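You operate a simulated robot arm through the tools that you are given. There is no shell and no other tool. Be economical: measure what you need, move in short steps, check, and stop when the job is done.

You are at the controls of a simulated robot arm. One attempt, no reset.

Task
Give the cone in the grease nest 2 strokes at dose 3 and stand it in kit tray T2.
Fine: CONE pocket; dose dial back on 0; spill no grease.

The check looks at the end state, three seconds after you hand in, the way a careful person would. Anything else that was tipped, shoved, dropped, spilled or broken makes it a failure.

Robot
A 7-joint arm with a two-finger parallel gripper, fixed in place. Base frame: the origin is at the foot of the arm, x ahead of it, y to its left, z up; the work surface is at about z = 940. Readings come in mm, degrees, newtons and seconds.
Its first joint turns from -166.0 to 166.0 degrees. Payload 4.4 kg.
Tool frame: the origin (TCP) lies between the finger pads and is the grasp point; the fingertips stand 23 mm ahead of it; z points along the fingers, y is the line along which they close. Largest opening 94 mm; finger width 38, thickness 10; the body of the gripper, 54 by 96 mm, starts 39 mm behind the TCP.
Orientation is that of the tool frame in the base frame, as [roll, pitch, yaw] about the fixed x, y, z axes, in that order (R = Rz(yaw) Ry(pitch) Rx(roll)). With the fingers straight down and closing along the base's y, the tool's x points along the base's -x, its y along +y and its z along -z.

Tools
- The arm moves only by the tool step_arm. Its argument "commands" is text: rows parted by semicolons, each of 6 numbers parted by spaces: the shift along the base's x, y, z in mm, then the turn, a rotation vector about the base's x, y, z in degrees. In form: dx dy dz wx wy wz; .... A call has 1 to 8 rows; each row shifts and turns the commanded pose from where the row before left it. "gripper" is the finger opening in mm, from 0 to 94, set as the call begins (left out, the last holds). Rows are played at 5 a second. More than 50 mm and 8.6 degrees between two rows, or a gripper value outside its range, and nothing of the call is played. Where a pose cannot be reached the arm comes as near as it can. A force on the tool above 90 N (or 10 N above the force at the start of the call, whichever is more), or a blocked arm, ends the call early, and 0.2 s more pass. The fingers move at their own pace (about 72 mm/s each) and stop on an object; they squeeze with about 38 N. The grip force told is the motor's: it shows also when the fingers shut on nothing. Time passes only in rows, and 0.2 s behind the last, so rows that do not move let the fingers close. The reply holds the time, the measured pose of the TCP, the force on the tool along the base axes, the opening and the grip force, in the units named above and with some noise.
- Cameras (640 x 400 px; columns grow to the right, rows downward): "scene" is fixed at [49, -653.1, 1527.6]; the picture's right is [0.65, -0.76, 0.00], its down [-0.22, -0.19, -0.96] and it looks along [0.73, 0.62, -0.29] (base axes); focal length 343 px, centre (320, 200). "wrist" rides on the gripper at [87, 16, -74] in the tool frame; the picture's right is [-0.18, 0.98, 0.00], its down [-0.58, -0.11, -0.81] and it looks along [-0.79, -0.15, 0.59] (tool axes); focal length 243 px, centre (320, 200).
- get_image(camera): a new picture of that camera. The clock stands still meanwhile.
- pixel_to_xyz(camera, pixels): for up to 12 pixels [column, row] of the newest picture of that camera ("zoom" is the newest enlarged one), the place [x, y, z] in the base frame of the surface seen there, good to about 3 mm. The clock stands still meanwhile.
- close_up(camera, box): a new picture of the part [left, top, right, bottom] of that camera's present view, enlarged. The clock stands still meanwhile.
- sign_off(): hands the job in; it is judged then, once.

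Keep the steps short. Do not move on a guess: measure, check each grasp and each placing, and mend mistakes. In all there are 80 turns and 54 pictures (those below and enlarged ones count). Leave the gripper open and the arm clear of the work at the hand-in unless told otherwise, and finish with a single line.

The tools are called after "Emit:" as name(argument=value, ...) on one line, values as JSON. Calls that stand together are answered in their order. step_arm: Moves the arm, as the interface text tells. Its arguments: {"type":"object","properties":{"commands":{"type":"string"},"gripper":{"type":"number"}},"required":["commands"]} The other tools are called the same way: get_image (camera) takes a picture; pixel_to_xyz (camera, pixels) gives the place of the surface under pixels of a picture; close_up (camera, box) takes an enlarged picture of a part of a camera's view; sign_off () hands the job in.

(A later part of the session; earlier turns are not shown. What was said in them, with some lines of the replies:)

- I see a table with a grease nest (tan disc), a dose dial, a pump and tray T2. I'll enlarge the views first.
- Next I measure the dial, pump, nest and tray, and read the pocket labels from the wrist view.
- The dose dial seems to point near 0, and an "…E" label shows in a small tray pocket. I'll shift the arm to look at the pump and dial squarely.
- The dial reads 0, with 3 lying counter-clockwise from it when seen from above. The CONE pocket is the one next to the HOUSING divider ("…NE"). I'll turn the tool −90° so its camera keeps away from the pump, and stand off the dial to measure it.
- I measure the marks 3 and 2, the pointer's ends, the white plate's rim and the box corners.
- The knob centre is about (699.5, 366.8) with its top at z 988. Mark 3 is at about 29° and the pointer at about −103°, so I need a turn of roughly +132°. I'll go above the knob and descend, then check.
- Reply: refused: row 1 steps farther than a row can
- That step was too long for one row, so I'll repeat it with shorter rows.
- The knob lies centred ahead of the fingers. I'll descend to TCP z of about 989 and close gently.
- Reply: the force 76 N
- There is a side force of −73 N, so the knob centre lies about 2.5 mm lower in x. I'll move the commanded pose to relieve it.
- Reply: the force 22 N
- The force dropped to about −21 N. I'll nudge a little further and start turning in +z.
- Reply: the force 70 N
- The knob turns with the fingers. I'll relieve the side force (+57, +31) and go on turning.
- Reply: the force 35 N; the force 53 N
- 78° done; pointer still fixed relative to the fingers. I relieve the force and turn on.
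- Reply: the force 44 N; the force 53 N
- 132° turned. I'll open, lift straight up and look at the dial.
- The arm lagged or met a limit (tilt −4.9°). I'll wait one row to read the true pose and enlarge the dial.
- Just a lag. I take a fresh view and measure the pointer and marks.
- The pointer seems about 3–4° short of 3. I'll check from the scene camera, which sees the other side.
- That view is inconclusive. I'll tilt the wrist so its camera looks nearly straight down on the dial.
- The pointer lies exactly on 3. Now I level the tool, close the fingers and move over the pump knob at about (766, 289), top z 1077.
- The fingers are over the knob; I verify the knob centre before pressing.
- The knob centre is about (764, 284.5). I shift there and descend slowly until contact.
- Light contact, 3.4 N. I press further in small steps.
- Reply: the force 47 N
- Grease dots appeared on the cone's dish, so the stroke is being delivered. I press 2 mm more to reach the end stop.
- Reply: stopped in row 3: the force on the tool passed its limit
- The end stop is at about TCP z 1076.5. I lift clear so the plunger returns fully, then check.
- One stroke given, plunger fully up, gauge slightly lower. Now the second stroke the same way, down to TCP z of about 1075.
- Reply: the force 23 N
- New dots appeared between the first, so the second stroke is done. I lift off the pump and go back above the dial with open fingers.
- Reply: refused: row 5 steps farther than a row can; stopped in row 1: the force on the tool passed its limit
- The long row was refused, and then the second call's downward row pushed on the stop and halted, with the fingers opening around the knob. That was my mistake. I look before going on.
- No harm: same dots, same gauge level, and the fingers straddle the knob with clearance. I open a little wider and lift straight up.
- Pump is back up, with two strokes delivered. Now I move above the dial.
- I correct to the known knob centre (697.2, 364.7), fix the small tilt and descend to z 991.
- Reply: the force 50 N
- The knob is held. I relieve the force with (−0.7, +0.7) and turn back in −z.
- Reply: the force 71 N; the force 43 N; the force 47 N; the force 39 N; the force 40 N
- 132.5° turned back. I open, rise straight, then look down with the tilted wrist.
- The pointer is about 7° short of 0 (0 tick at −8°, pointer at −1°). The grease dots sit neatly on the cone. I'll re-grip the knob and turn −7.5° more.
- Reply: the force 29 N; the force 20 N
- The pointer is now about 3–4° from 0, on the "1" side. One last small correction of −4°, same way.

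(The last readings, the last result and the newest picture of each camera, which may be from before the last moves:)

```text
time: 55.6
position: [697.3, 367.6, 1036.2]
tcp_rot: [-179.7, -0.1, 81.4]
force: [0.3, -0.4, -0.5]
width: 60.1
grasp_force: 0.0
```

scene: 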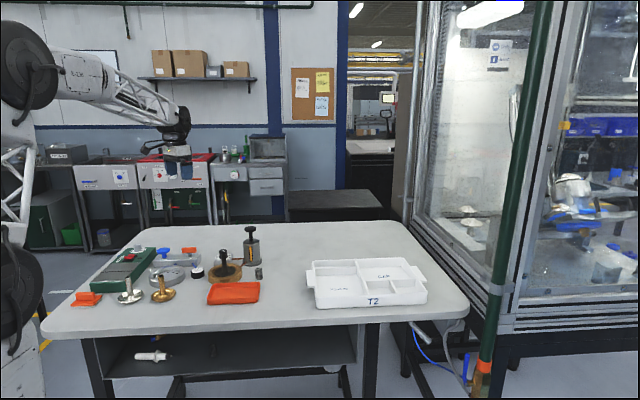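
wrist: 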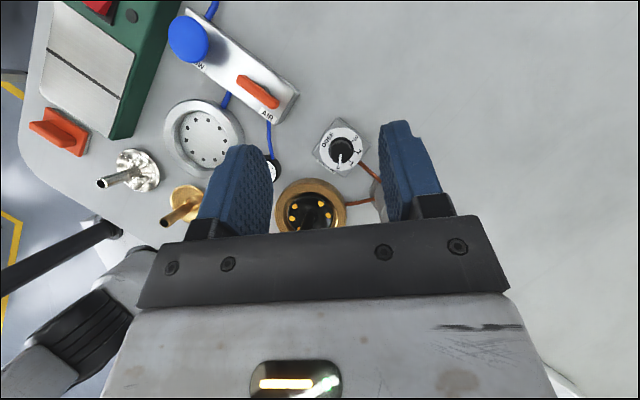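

Emit:
step_arm(commands="0.4 -0.8 -20 0 0 0;0 0 -18 0 0 0;0 0 -7 0 0 0;0 0 0 0 0 0")

Emit:
step_arm(commands="0 0 0 0 0 0;0 0 0 0 0 0;0 0 0 0 0 0;0 0 0 0 0 -2.5;0 0 0 0 0 -2;0 0 0 0 0 0;0 0 0 0 0 0", gripper=0)

Emit:
step_arm(commands="0 0 0 0 0 0;0 0 0 0 0 0;0 0 25 0 0 0;0 0 40 0 0 0;0 0 40 0 0 0;0 0 40 0 0 0;0 0 0 0 0 0;0 0 0 0 0 0", gripper=60)

Emit:
step_arm(commands="0 6 12 8 0 0;0 6 12 8 0 0;0 6 12 8 0 0;0 6 12 8 0 0;0 0 0 0 0 0;0 0 0 0 0 0")

Emit:
close_up(camera="wrist", box=[302, 124, 382, 174])

```text
time: 56.6
position: [698.8, 365.9, 991.2]
tcp_rot: [-179.7, 0.0, 81.4]
force: [-0.1, 0.7, 0.4]
width: 59.9
grasp_force: 0.0
```

```text
time: 58.2
position: [699.4, 364.7, 991.0]
tcp_rot: [-179.6, 0.1, 77.0]
force: [-37.0, 0.2, 17.2]
width: 29.8
grasp_force: 44.6
```

```text
time: 60.0
position: [704.5, 361.7, 1091.3]
tcp_rot: [-177.1, 2.3, 76.6]
force: [0.0, 0.5, 0.3]
width: 60.4
grasp_force: 0.0
```

```text
time: 61.4
position: [698.7, 390.2, 1185.1]
tcp_rot: [-171.8, -31.2, 75.0]
force: [-1.1, 0.2, -0.2]
width: 59.9
grasp_force: 0.2
```

```text
8.00 times, centred on (342, 149) of wrist
```

zoom: 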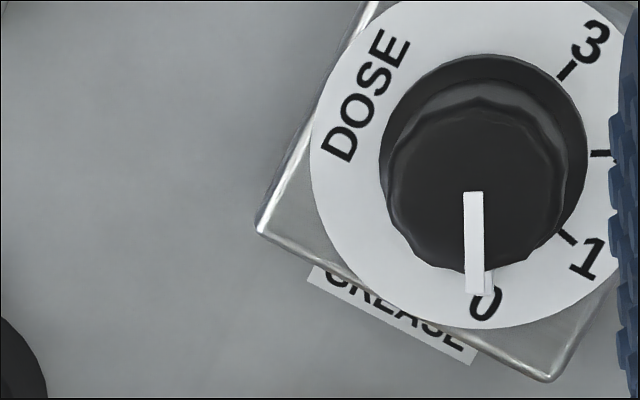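

The pointer is now on 0 within a degree. Dial done. Next I move the tilted camera over the nest to measure the cone's stem.

Emit:
step_arm(commands="-22 -32 0 0 0 0;-22 -32 0 0 0 0;-22 -32 0 0 0 0;0 0 0 0 0 0;0 0 0 0 0 0")

Emit:
get_image(camera="wrist")

```text
time: 62.6
position: [632.9, 292.4, 1184.3]
tcp_rot: [-171.7, -31.2, 74.8]
force: [0.3, -1.0, 0.0]
width: 60.3
grasp_force: 0.0
```

```text
14 pictures are left
```

wrist: 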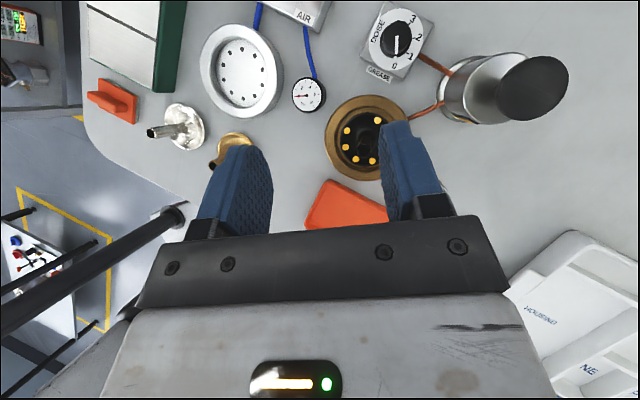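

The finger hides the stem; I shift +38 mm in x.

Emit:
step_arm(commands="38 -6 0 0 0 0;0 0 0 0 0 0;0 0 0 0 0 0")

Emit:
close_up(camera="wrist", box=[260, 90, 388, 170])

```text
time: 63.4
position: [670.7, 288.5, 1183.2]
tcp_rot: [-171.8, -31.0, 74.8]
force: [-0.2, 0.7, 0.0]
width: 59.8
grasp_force: 0.0
```

```text
5.00 times, centred on (324, 130) of wrist
```

zoom: 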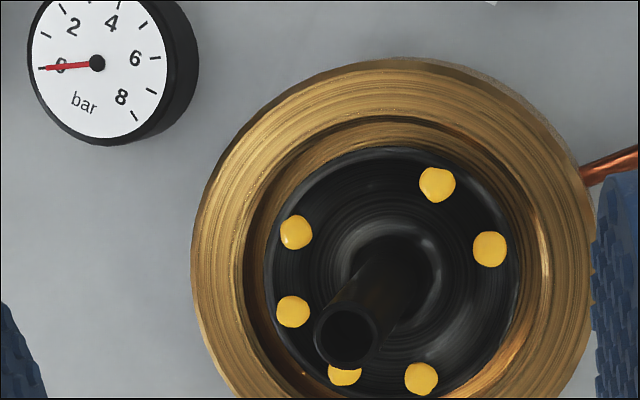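

Emit:
pixel_to_xyz(camera="zoom", pixels=[[350, 334], [318, 338], [378, 332], [347, 304], [347, 362], [437, 184], [490, 249], [296, 232], [292, 312], [421, 378], [265, 270], [519, 270]])

Emit:
pixel_to_xyz(camera="scene", pixels=[[223, 253], [321, 300], [315, 268], [360, 262], [393, 268], [410, 262], [425, 296], [368, 291], [390, 290]])

Emit:
close_up(camera="scene", box=[300, 250, 436, 312])

```text
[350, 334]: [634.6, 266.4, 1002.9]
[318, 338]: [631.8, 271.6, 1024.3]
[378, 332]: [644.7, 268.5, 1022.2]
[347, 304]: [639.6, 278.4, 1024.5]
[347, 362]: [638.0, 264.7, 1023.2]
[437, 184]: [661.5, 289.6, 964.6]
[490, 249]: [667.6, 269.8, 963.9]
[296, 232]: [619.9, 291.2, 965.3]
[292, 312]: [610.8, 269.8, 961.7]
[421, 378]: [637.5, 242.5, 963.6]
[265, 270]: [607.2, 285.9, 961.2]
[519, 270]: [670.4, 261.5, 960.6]
```

```text
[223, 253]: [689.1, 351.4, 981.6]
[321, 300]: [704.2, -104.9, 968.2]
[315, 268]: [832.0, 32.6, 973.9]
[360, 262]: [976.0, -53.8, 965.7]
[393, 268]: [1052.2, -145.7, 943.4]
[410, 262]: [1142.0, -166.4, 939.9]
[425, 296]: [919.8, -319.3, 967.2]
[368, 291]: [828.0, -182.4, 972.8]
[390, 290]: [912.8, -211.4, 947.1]
```

```text
4.71 times, centred on (368, 281) of scene
```

zoom: 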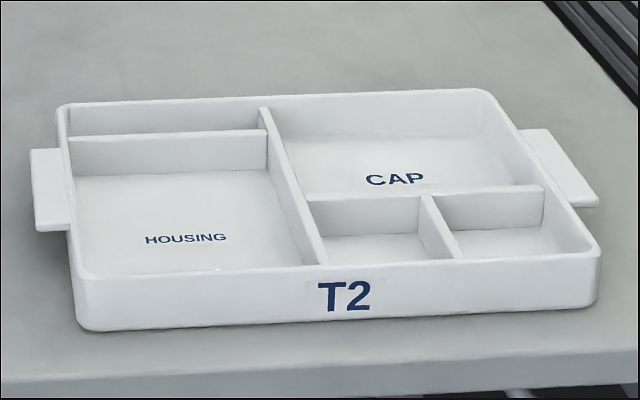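

Stem top is z of about 1024 at (638, 270), 15 mm wide, and the grease dots are at z 964 and radius 29 – so I grip high. Now I measure the CONE pocket walls.

Emit:
pixel_to_xyz(camera="zoom", pixels=[[308, 201], [423, 196], [328, 263], [455, 257], [370, 199], [440, 228], [385, 245], [325, 236], [420, 234], [371, 262], [318, 230], [360, 234]])

```text
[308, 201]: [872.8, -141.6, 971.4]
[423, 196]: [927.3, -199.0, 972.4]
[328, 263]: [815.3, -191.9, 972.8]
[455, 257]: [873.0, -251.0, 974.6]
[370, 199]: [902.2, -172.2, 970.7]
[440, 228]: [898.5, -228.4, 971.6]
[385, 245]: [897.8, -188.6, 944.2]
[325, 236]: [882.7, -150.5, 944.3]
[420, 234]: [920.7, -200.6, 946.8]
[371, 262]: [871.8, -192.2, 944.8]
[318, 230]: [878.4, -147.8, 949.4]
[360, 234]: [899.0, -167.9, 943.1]
```

The pocket spans roughly 75 mm with its centre near (872, −196), close to the cone's size. I'll go and look straight down on it to measure accurately before carrying.

Emit:
step_arm(commands="21 -42 0 0 0 0;21 -42 0 0 0 0;21 -42 0 0 0 0;21 -42 0 0 0 0;21 -42 0 0 0 0;21 -42 0 0 0 0")

Emit:
step_arm(commands="21 -42 0 0 0 0;21 -42 0 0 0 0;21 -42 0 0 0 0;21 -42 0 0 0 0;21 -42 0 0 0 0;0 0 0 0 0 0;0 0 0 0 0 0")

Emit:
get_image(camera="wrist")

```text
time: 64.8
position: [794.9, 36.2, 1185.6]
tcp_rot: [-171.8, -31.1, 75.0]
force: [-1.2, -1.0, 0.9]
width: 59.9
grasp_force: 0.1
```

```text
time: 66.4
position: [902.2, -175.4, 1186.9]
tcp_rot: [-171.6, -31.0, 74.8]
force: [0.2, 0.3, 0.3]
width: 59.9
grasp_force: 0.0
```

```text
11 pictures are left
```

wrist: 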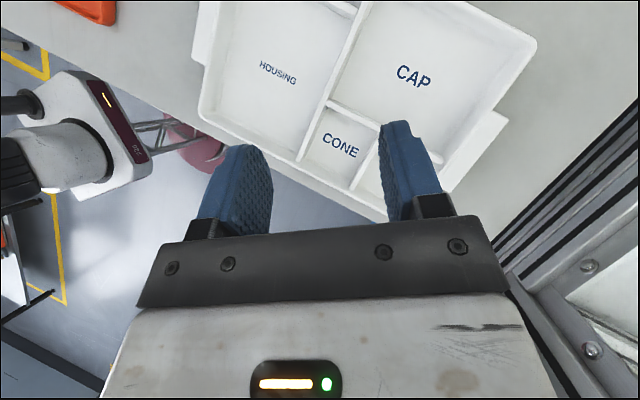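

The "CONE" label is confirmed at (340,145). I enlarge and measure its walls.

Emit:
close_up(camera="wrist", box=[276, 105, 404, 185])

```text
5.00 times, centred on (340, 145) of wrist
```

zoom: 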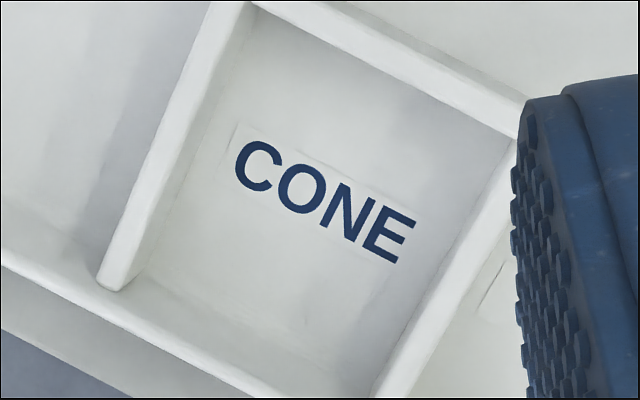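

Emit:
pixel_to_xyz(camera="zoom", pixels=[[222, 60], [180, 150], [145, 235], [320, 38], [400, 80], [470, 116], [495, 170], [450, 250], [400, 345], [160, 312], [200, 336], [245, 365]])

Emit:
pixel_to_xyz(camera="zoom", pixels=[[240, 75], [205, 170], [178, 245], [340, 58], [410, 95], [470, 130], [470, 180], [430, 250], [385, 330], [180, 300], [230, 330], [280, 362]])

```text
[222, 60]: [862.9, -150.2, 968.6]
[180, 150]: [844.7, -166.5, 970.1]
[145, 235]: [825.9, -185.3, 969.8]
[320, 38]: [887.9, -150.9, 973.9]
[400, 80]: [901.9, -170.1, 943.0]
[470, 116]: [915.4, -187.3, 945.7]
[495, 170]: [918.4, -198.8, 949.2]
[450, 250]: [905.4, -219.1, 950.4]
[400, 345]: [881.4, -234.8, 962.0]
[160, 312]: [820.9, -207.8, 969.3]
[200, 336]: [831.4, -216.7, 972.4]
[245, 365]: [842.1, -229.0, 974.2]
```

```text
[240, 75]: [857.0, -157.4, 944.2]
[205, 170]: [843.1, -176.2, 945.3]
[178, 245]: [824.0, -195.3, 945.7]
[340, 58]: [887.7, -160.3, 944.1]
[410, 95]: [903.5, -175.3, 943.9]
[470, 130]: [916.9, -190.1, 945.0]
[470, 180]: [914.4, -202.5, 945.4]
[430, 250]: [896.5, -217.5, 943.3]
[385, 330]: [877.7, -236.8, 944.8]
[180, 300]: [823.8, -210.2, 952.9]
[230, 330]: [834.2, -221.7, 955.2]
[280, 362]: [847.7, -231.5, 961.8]
```

The pocket is about 74 × 85 mm with its centre at (868.7, −196), floor z 944.5, walls 971. I go back over the cone, levelling the tool on the way.

Emit:
step_arm(commands="-24 40.5 0 -8 0 0;-24 40.5 0 -8 0 0;-24 40.5 0 -8 0 0;-24 40.5 0 -8 0 0;-24 40.5 0 0 0 0;-24 40.5 0 0 0 0")

Emit:
step_arm(commands="-24 40.5 0 0 0 0;-24 40.5 0 0 0 0;-24 40.5 0 0 0 0;-24 40.5 0 0 0 0;-24 40.5 0 0 0 0;0 0 -40 0 0 0;0 0 -40 0 0 0;0 0 0 0 0 0", gripper=60)

Emit:
get_image(camera="wrist")

```text
time: 67.8
position: [755.2, 68.5, 1182.9]
tcp_rot: [-179.7, 0.1, 77.0]
force: [-0.5, 0.6, 0.0]
width: 60.1
grasp_force: 0.0
```

```text
time: 69.6
position: [635.0, 273.1, 1105.3]
tcp_rot: [-179.7, 0.0, 77.0]
force: [0.3, -0.4, -0.6]
width: 59.9
grasp_force: 0.0
```

```text
9 pictures are left
```

wrist: 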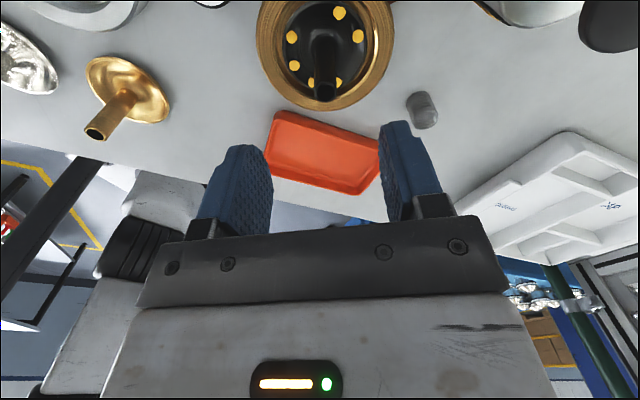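

I measure the stem top again (near pixel (325,92)) to centre the grip.

Emit:
pixel_to_xyz(camera="wrist", pixels=[[315, 92], [335, 92], [325, 82], [325, 101], [325, 60], [318, 60], [332, 60], [281, 60], [366, 45]])

```text
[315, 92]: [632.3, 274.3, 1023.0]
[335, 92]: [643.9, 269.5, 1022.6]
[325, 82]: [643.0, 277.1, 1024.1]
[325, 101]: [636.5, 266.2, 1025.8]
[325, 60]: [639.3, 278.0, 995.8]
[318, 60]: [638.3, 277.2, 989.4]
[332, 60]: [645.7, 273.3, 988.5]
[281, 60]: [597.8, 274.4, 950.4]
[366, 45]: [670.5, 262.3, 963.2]
```

Stem centre is about (638.5, 271). I descend to TCP z 1008 (tips at 985, 20 mm above the grease).

Emit:
step_arm(commands="3.5 -2 -30 0 0 0;0 0 -30 0 0 0;0 0 -20 0 0 0;0 0 -17 0 0 0;0 0 0 0 0 0;0 0 0 0 0 0")

```text
time: 71.0
position: [638.9, 266.5, 1006.9]
tcp_rot: [-179.7, 0.1, 77.0]
force: [-0.5, -0.1, -0.8]
width: 60.1
grasp_force: 0.0
```

I nudge y +3.5 to centre, then close on the stem.

Emit:
step_arm(commands="0 3.5 0 0 0 0;0 0 0 0 0 0", gripper=26)

Emit:
step_arm(commands="0 0 0 0 0 0;0 0 0 0 0 0;0 0 0 0 0 0", gripper=0)

Emit:
get_image(camera="wrist")

```text
time: 71.6
position: [638.4, 272.1, 1007.5]
tcp_rot: [-179.7, 0.0, 77.1]
force: [0.1, -0.7, -0.6]
width: 26.1
grasp_force: 0.0
```

```text
time: 72.4
position: [640.1, 272.2, 1007.3]
tcp_rot: [-179.7, 0.0, 77.0]
force: [-0.8, 0.3, -0.1]
width: 15.3
grasp_force: 38.0
```

```text
8 pictures are left
```

wrist: 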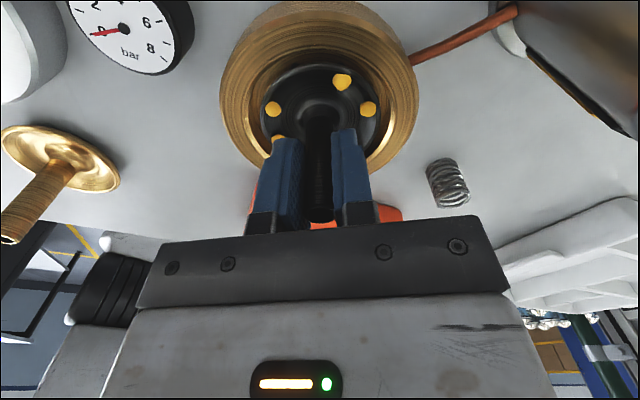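

Stem held at 15.3 mm with no side force and clear of the grease. I lift straight up, gently at first.

Emit:
step_arm(commands="0 0 5 0 0 0;0 0 10 0 0 0;0 0 20 0 0 0;0 0 25 0 0 0;0 0 25 0 0 0;0 0 20 0 0 0;0 0 0 0 0 0;0 0 0 0 0 0")

Emit:
get_image(camera="wrist")

```text
time: 74.2
position: [639.3, 271.8, 1113.0]
tcp_rot: [-179.7, 0.0, 77.0]
force: [0.5, 0.2, -1.3]
width: 15.0
grasp_force: 38.0
```

```text
7 pictures are left
```

wrist: 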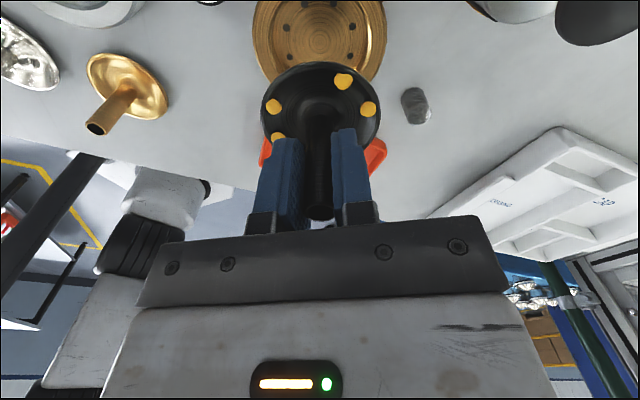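

The cone hangs upright with all its dots and the nest is clean. I carry it over the tray at this height.

Emit:
step_arm(commands="8 -16 0 0 0 0;18 -37 0 0 0 0;19 -39 0 0 0 0;19 -39 0 0 0 0;19 -39 0 0 0 0;19 -39 0 0 0 0;19 -39 0 0 0 0")

Emit:
step_arm(commands="19 -39 0 0 0 0;19 -39 0 0 0 0;19 -39 0 0 0 0;19 -39 0 0 0 0;19 -39 0 0 0 0;14 -25 0 0 0 0;0 0 0 0 0 0;0 0 0 0 0 0")

```text
time: 75.8
position: [761.9, 25.0, 1113.2]
tcp_rot: [-179.7, 0.0, 77.0]
force: [-0.5, 0.4, 0.3]
width: 15.2
grasp_force: 37.7
```

```text
time: 77.6
position: [872.3, -195.2, 1113.7]
tcp_rot: [-179.7, 0.0, 76.9]
force: [0.3, -0.9, -1.4]
width: 15.3
grasp_force: 38.1
```

I correct −3 mm in x and lower to just above the walls for a check.

Emit:
step_arm(commands="-3 -0.5 -20 0 0 0;0 0 -25 0 0 0;0 0 -20 0 0 0;0 0 0 0 0 0;0 0 0 0 0 0")

Emit:
close_up(camera="wrist", box=[200, 10, 440, 160])

Emit:
close_up(camera="scene", box=[310, 220, 430, 310])

```text
time: 78.8
position: [866.3, -195.7, 1045.5]
tcp_rot: [-179.6, -0.1, 77.0]
force: [-0.1, 0.0, -1.0]
width: 15.3
grasp_force: 38.0
```

```text
2.67 times, centred on (320, 85) of wrist
```

zoom: 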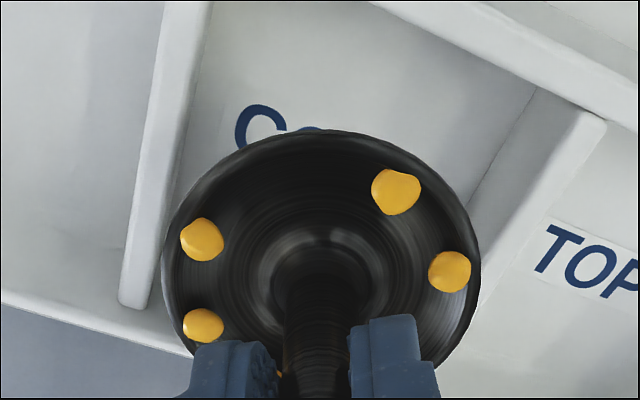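

```text
4.44 times, centred on (370, 265) of scene
```

zoom: 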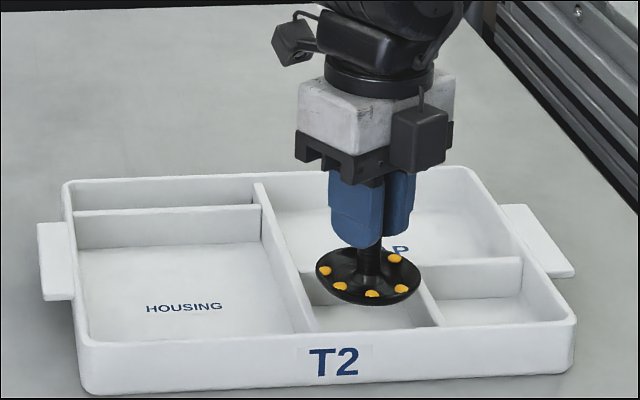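

I check the dish rim against the pocket.

Emit:
pixel_to_xyz(camera="zoom", pixels=[[319, 273], [419, 278], [372, 304], [345, 252], [372, 293], [340, 286], [325, 271], [400, 289]])

```text
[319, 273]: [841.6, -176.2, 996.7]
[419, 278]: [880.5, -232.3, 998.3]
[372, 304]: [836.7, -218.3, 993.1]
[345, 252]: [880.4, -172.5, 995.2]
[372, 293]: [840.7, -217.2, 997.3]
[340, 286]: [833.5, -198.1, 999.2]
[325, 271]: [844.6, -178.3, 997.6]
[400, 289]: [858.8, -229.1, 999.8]
```

The dish (about 70 mm) is near centre; I shift (+3, +1) and lower slowly, watching the forces.

Emit:
step_arm(commands="3 0.8 0 0 0 0;0 0 -10 0 0 0;0 0 -8 0 0 0;0 0 -6 0 0 0;0 0 -6 0 0 0;0 0 0 0 0 0")

Emit:
close_up(camera="wrist", box=[200, 10, 440, 160])

```text
time: 80.2
position: [870.6, -195.6, 1016.0]
tcp_rot: [-179.7, -0.1, 77.0]
force: [-0.6, 1.3, -1.1]
width: 15.3
grasp_force: 37.7
```

```text
2.67 times, centred on (320, 85) of wrist
```

zoom: 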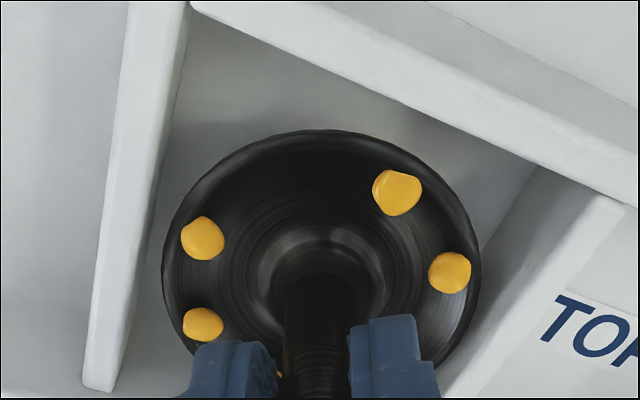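

The dish is inside all walls, a bit closer to the left one. I nudge (+1, −1) and lower further in small steps until contact.

Emit:
step_arm(commands="1 -1 -3 0 0 0;0 0 -3 0 0 0;0 0 -3 0 0 0;0 0 -2 0 0 0;0 0 0 0 0 0")

```text
time: 81.4
position: [871.1, -195.6, 1005.3]
tcp_rot: [-179.6, 0.0, 76.9]
force: [-0.6, -0.4, -0.6]
width: 15.3
grasp_force: 38.2
```

Emit:
step_arm(commands="0 0 -1.5 0 0 0;0 0 -1.5 0 0 0;0 0 -1.5 0 0 0;0 0 -1 0 0 0;0 0 0 0 0 0")

```text
time: 82.6
position: [871.9, -197.6, 1000.3]
tcp_rot: [-179.9, 0.0, 77.0]
force: [3.6, 1.2, 24.6]
width: 15.2
grasp_force: 38.0
```

Contact: 24.6 N upward, almost no side force. The cone is on the floor. I ease up 0.7 mm, then open a little.

Emit:
step_arm(commands="0 0 0.7 0 0 0;0 0 0 0 0 0")

Emit:
step_arm(commands="0 0 0 0 0 0;0 0 0 0 0 0;0 0 0 0 0 0", gripper=40)

Emit:
close_up(camera="scene", box=[310, 220, 430, 310])

```text
time: 83.2
position: [872.1, -196.6, 1000.6]
tcp_rot: [-179.7, 0.0, 77.0]
force: [6.8, -0.6, 17.2]
width: 14.9
grasp_force: 38.3
```

```text
time: 84.0
position: [872.5, -196.5, 1000.9]
tcp_rot: [-179.7, 0.0, 77.1]
force: [0.7, -0.8, 0.1]
width: 39.9
grasp_force: 0.1
```

```text
4.44 times, centred on (370, 265) of scene
```

zoom: 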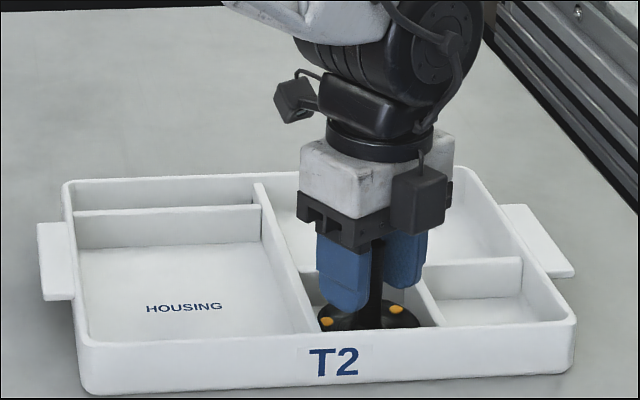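

The cone stands in the CONE pocket with the fingers free of the stem. I rise straight up and then move away.

Emit:
step_arm(commands="0 0 10 0 0 0;0 0 20 0 0 0;0 0 30 0 0 0;0 0 40 0 0 0;0 0 40 0 0 0;-30 20 30 0 0 0;-30 20 30 0 0 0;0 0 0 0 0 0")

Emit:
step_arm(commands="-30 30 10 0 0 0;-30 30 10 0 0 0;-30 30 0 0 0 0;0 0 0 0 0 0;0 0 0 0 0 0", gripper=94)

Emit:
close_up(camera="scene", box=[310, 240, 430, 310])

Emit:
close_up(camera="scene", box=[60, 210, 280, 320])

```text
time: 85.8
position: [812.3, -157.0, 1200.0]
tcp_rot: [-179.7, 0.0, 77.0]
force: [0.8, 0.1, -0.4]
width: 39.9
grasp_force: 0.0
```

```text
time: 87.0
position: [720.9, -66.9, 1222.9]
tcp_rot: [-179.7, 0.1, 77.0]
force: [0.9, -0.4, -0.1]
width: 94.1
grasp_force: 0.1
```

```text
5.33 times, centred on (370, 275) of scene
```

zoom: 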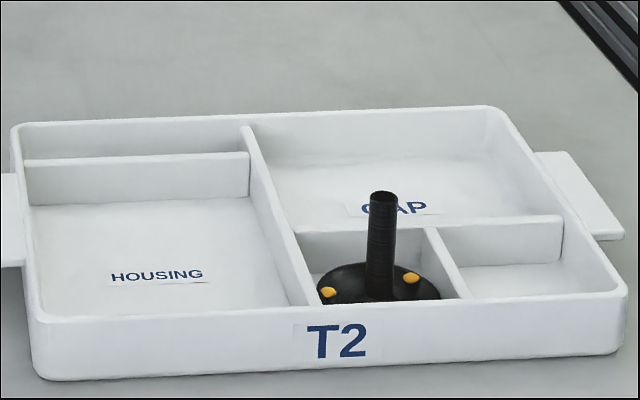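

```text
2.91 times, centred on (170, 265) of scene
```

zoom: 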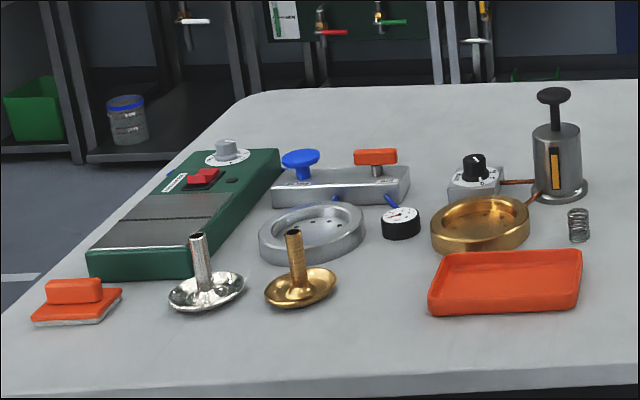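

The cone stands upright in the CONE pocket, the nest is empty and clean, the dial is on 0, the rest is untouched, and the arm is clear with the gripper open. I hand in.

Emit:
sign_off()

```text
The job is handed in.
```

The cone got 2 strokes at dose 3 and stands upright in T2's CONE pocket, the dial is back on 0, and I saw no spilled grease.
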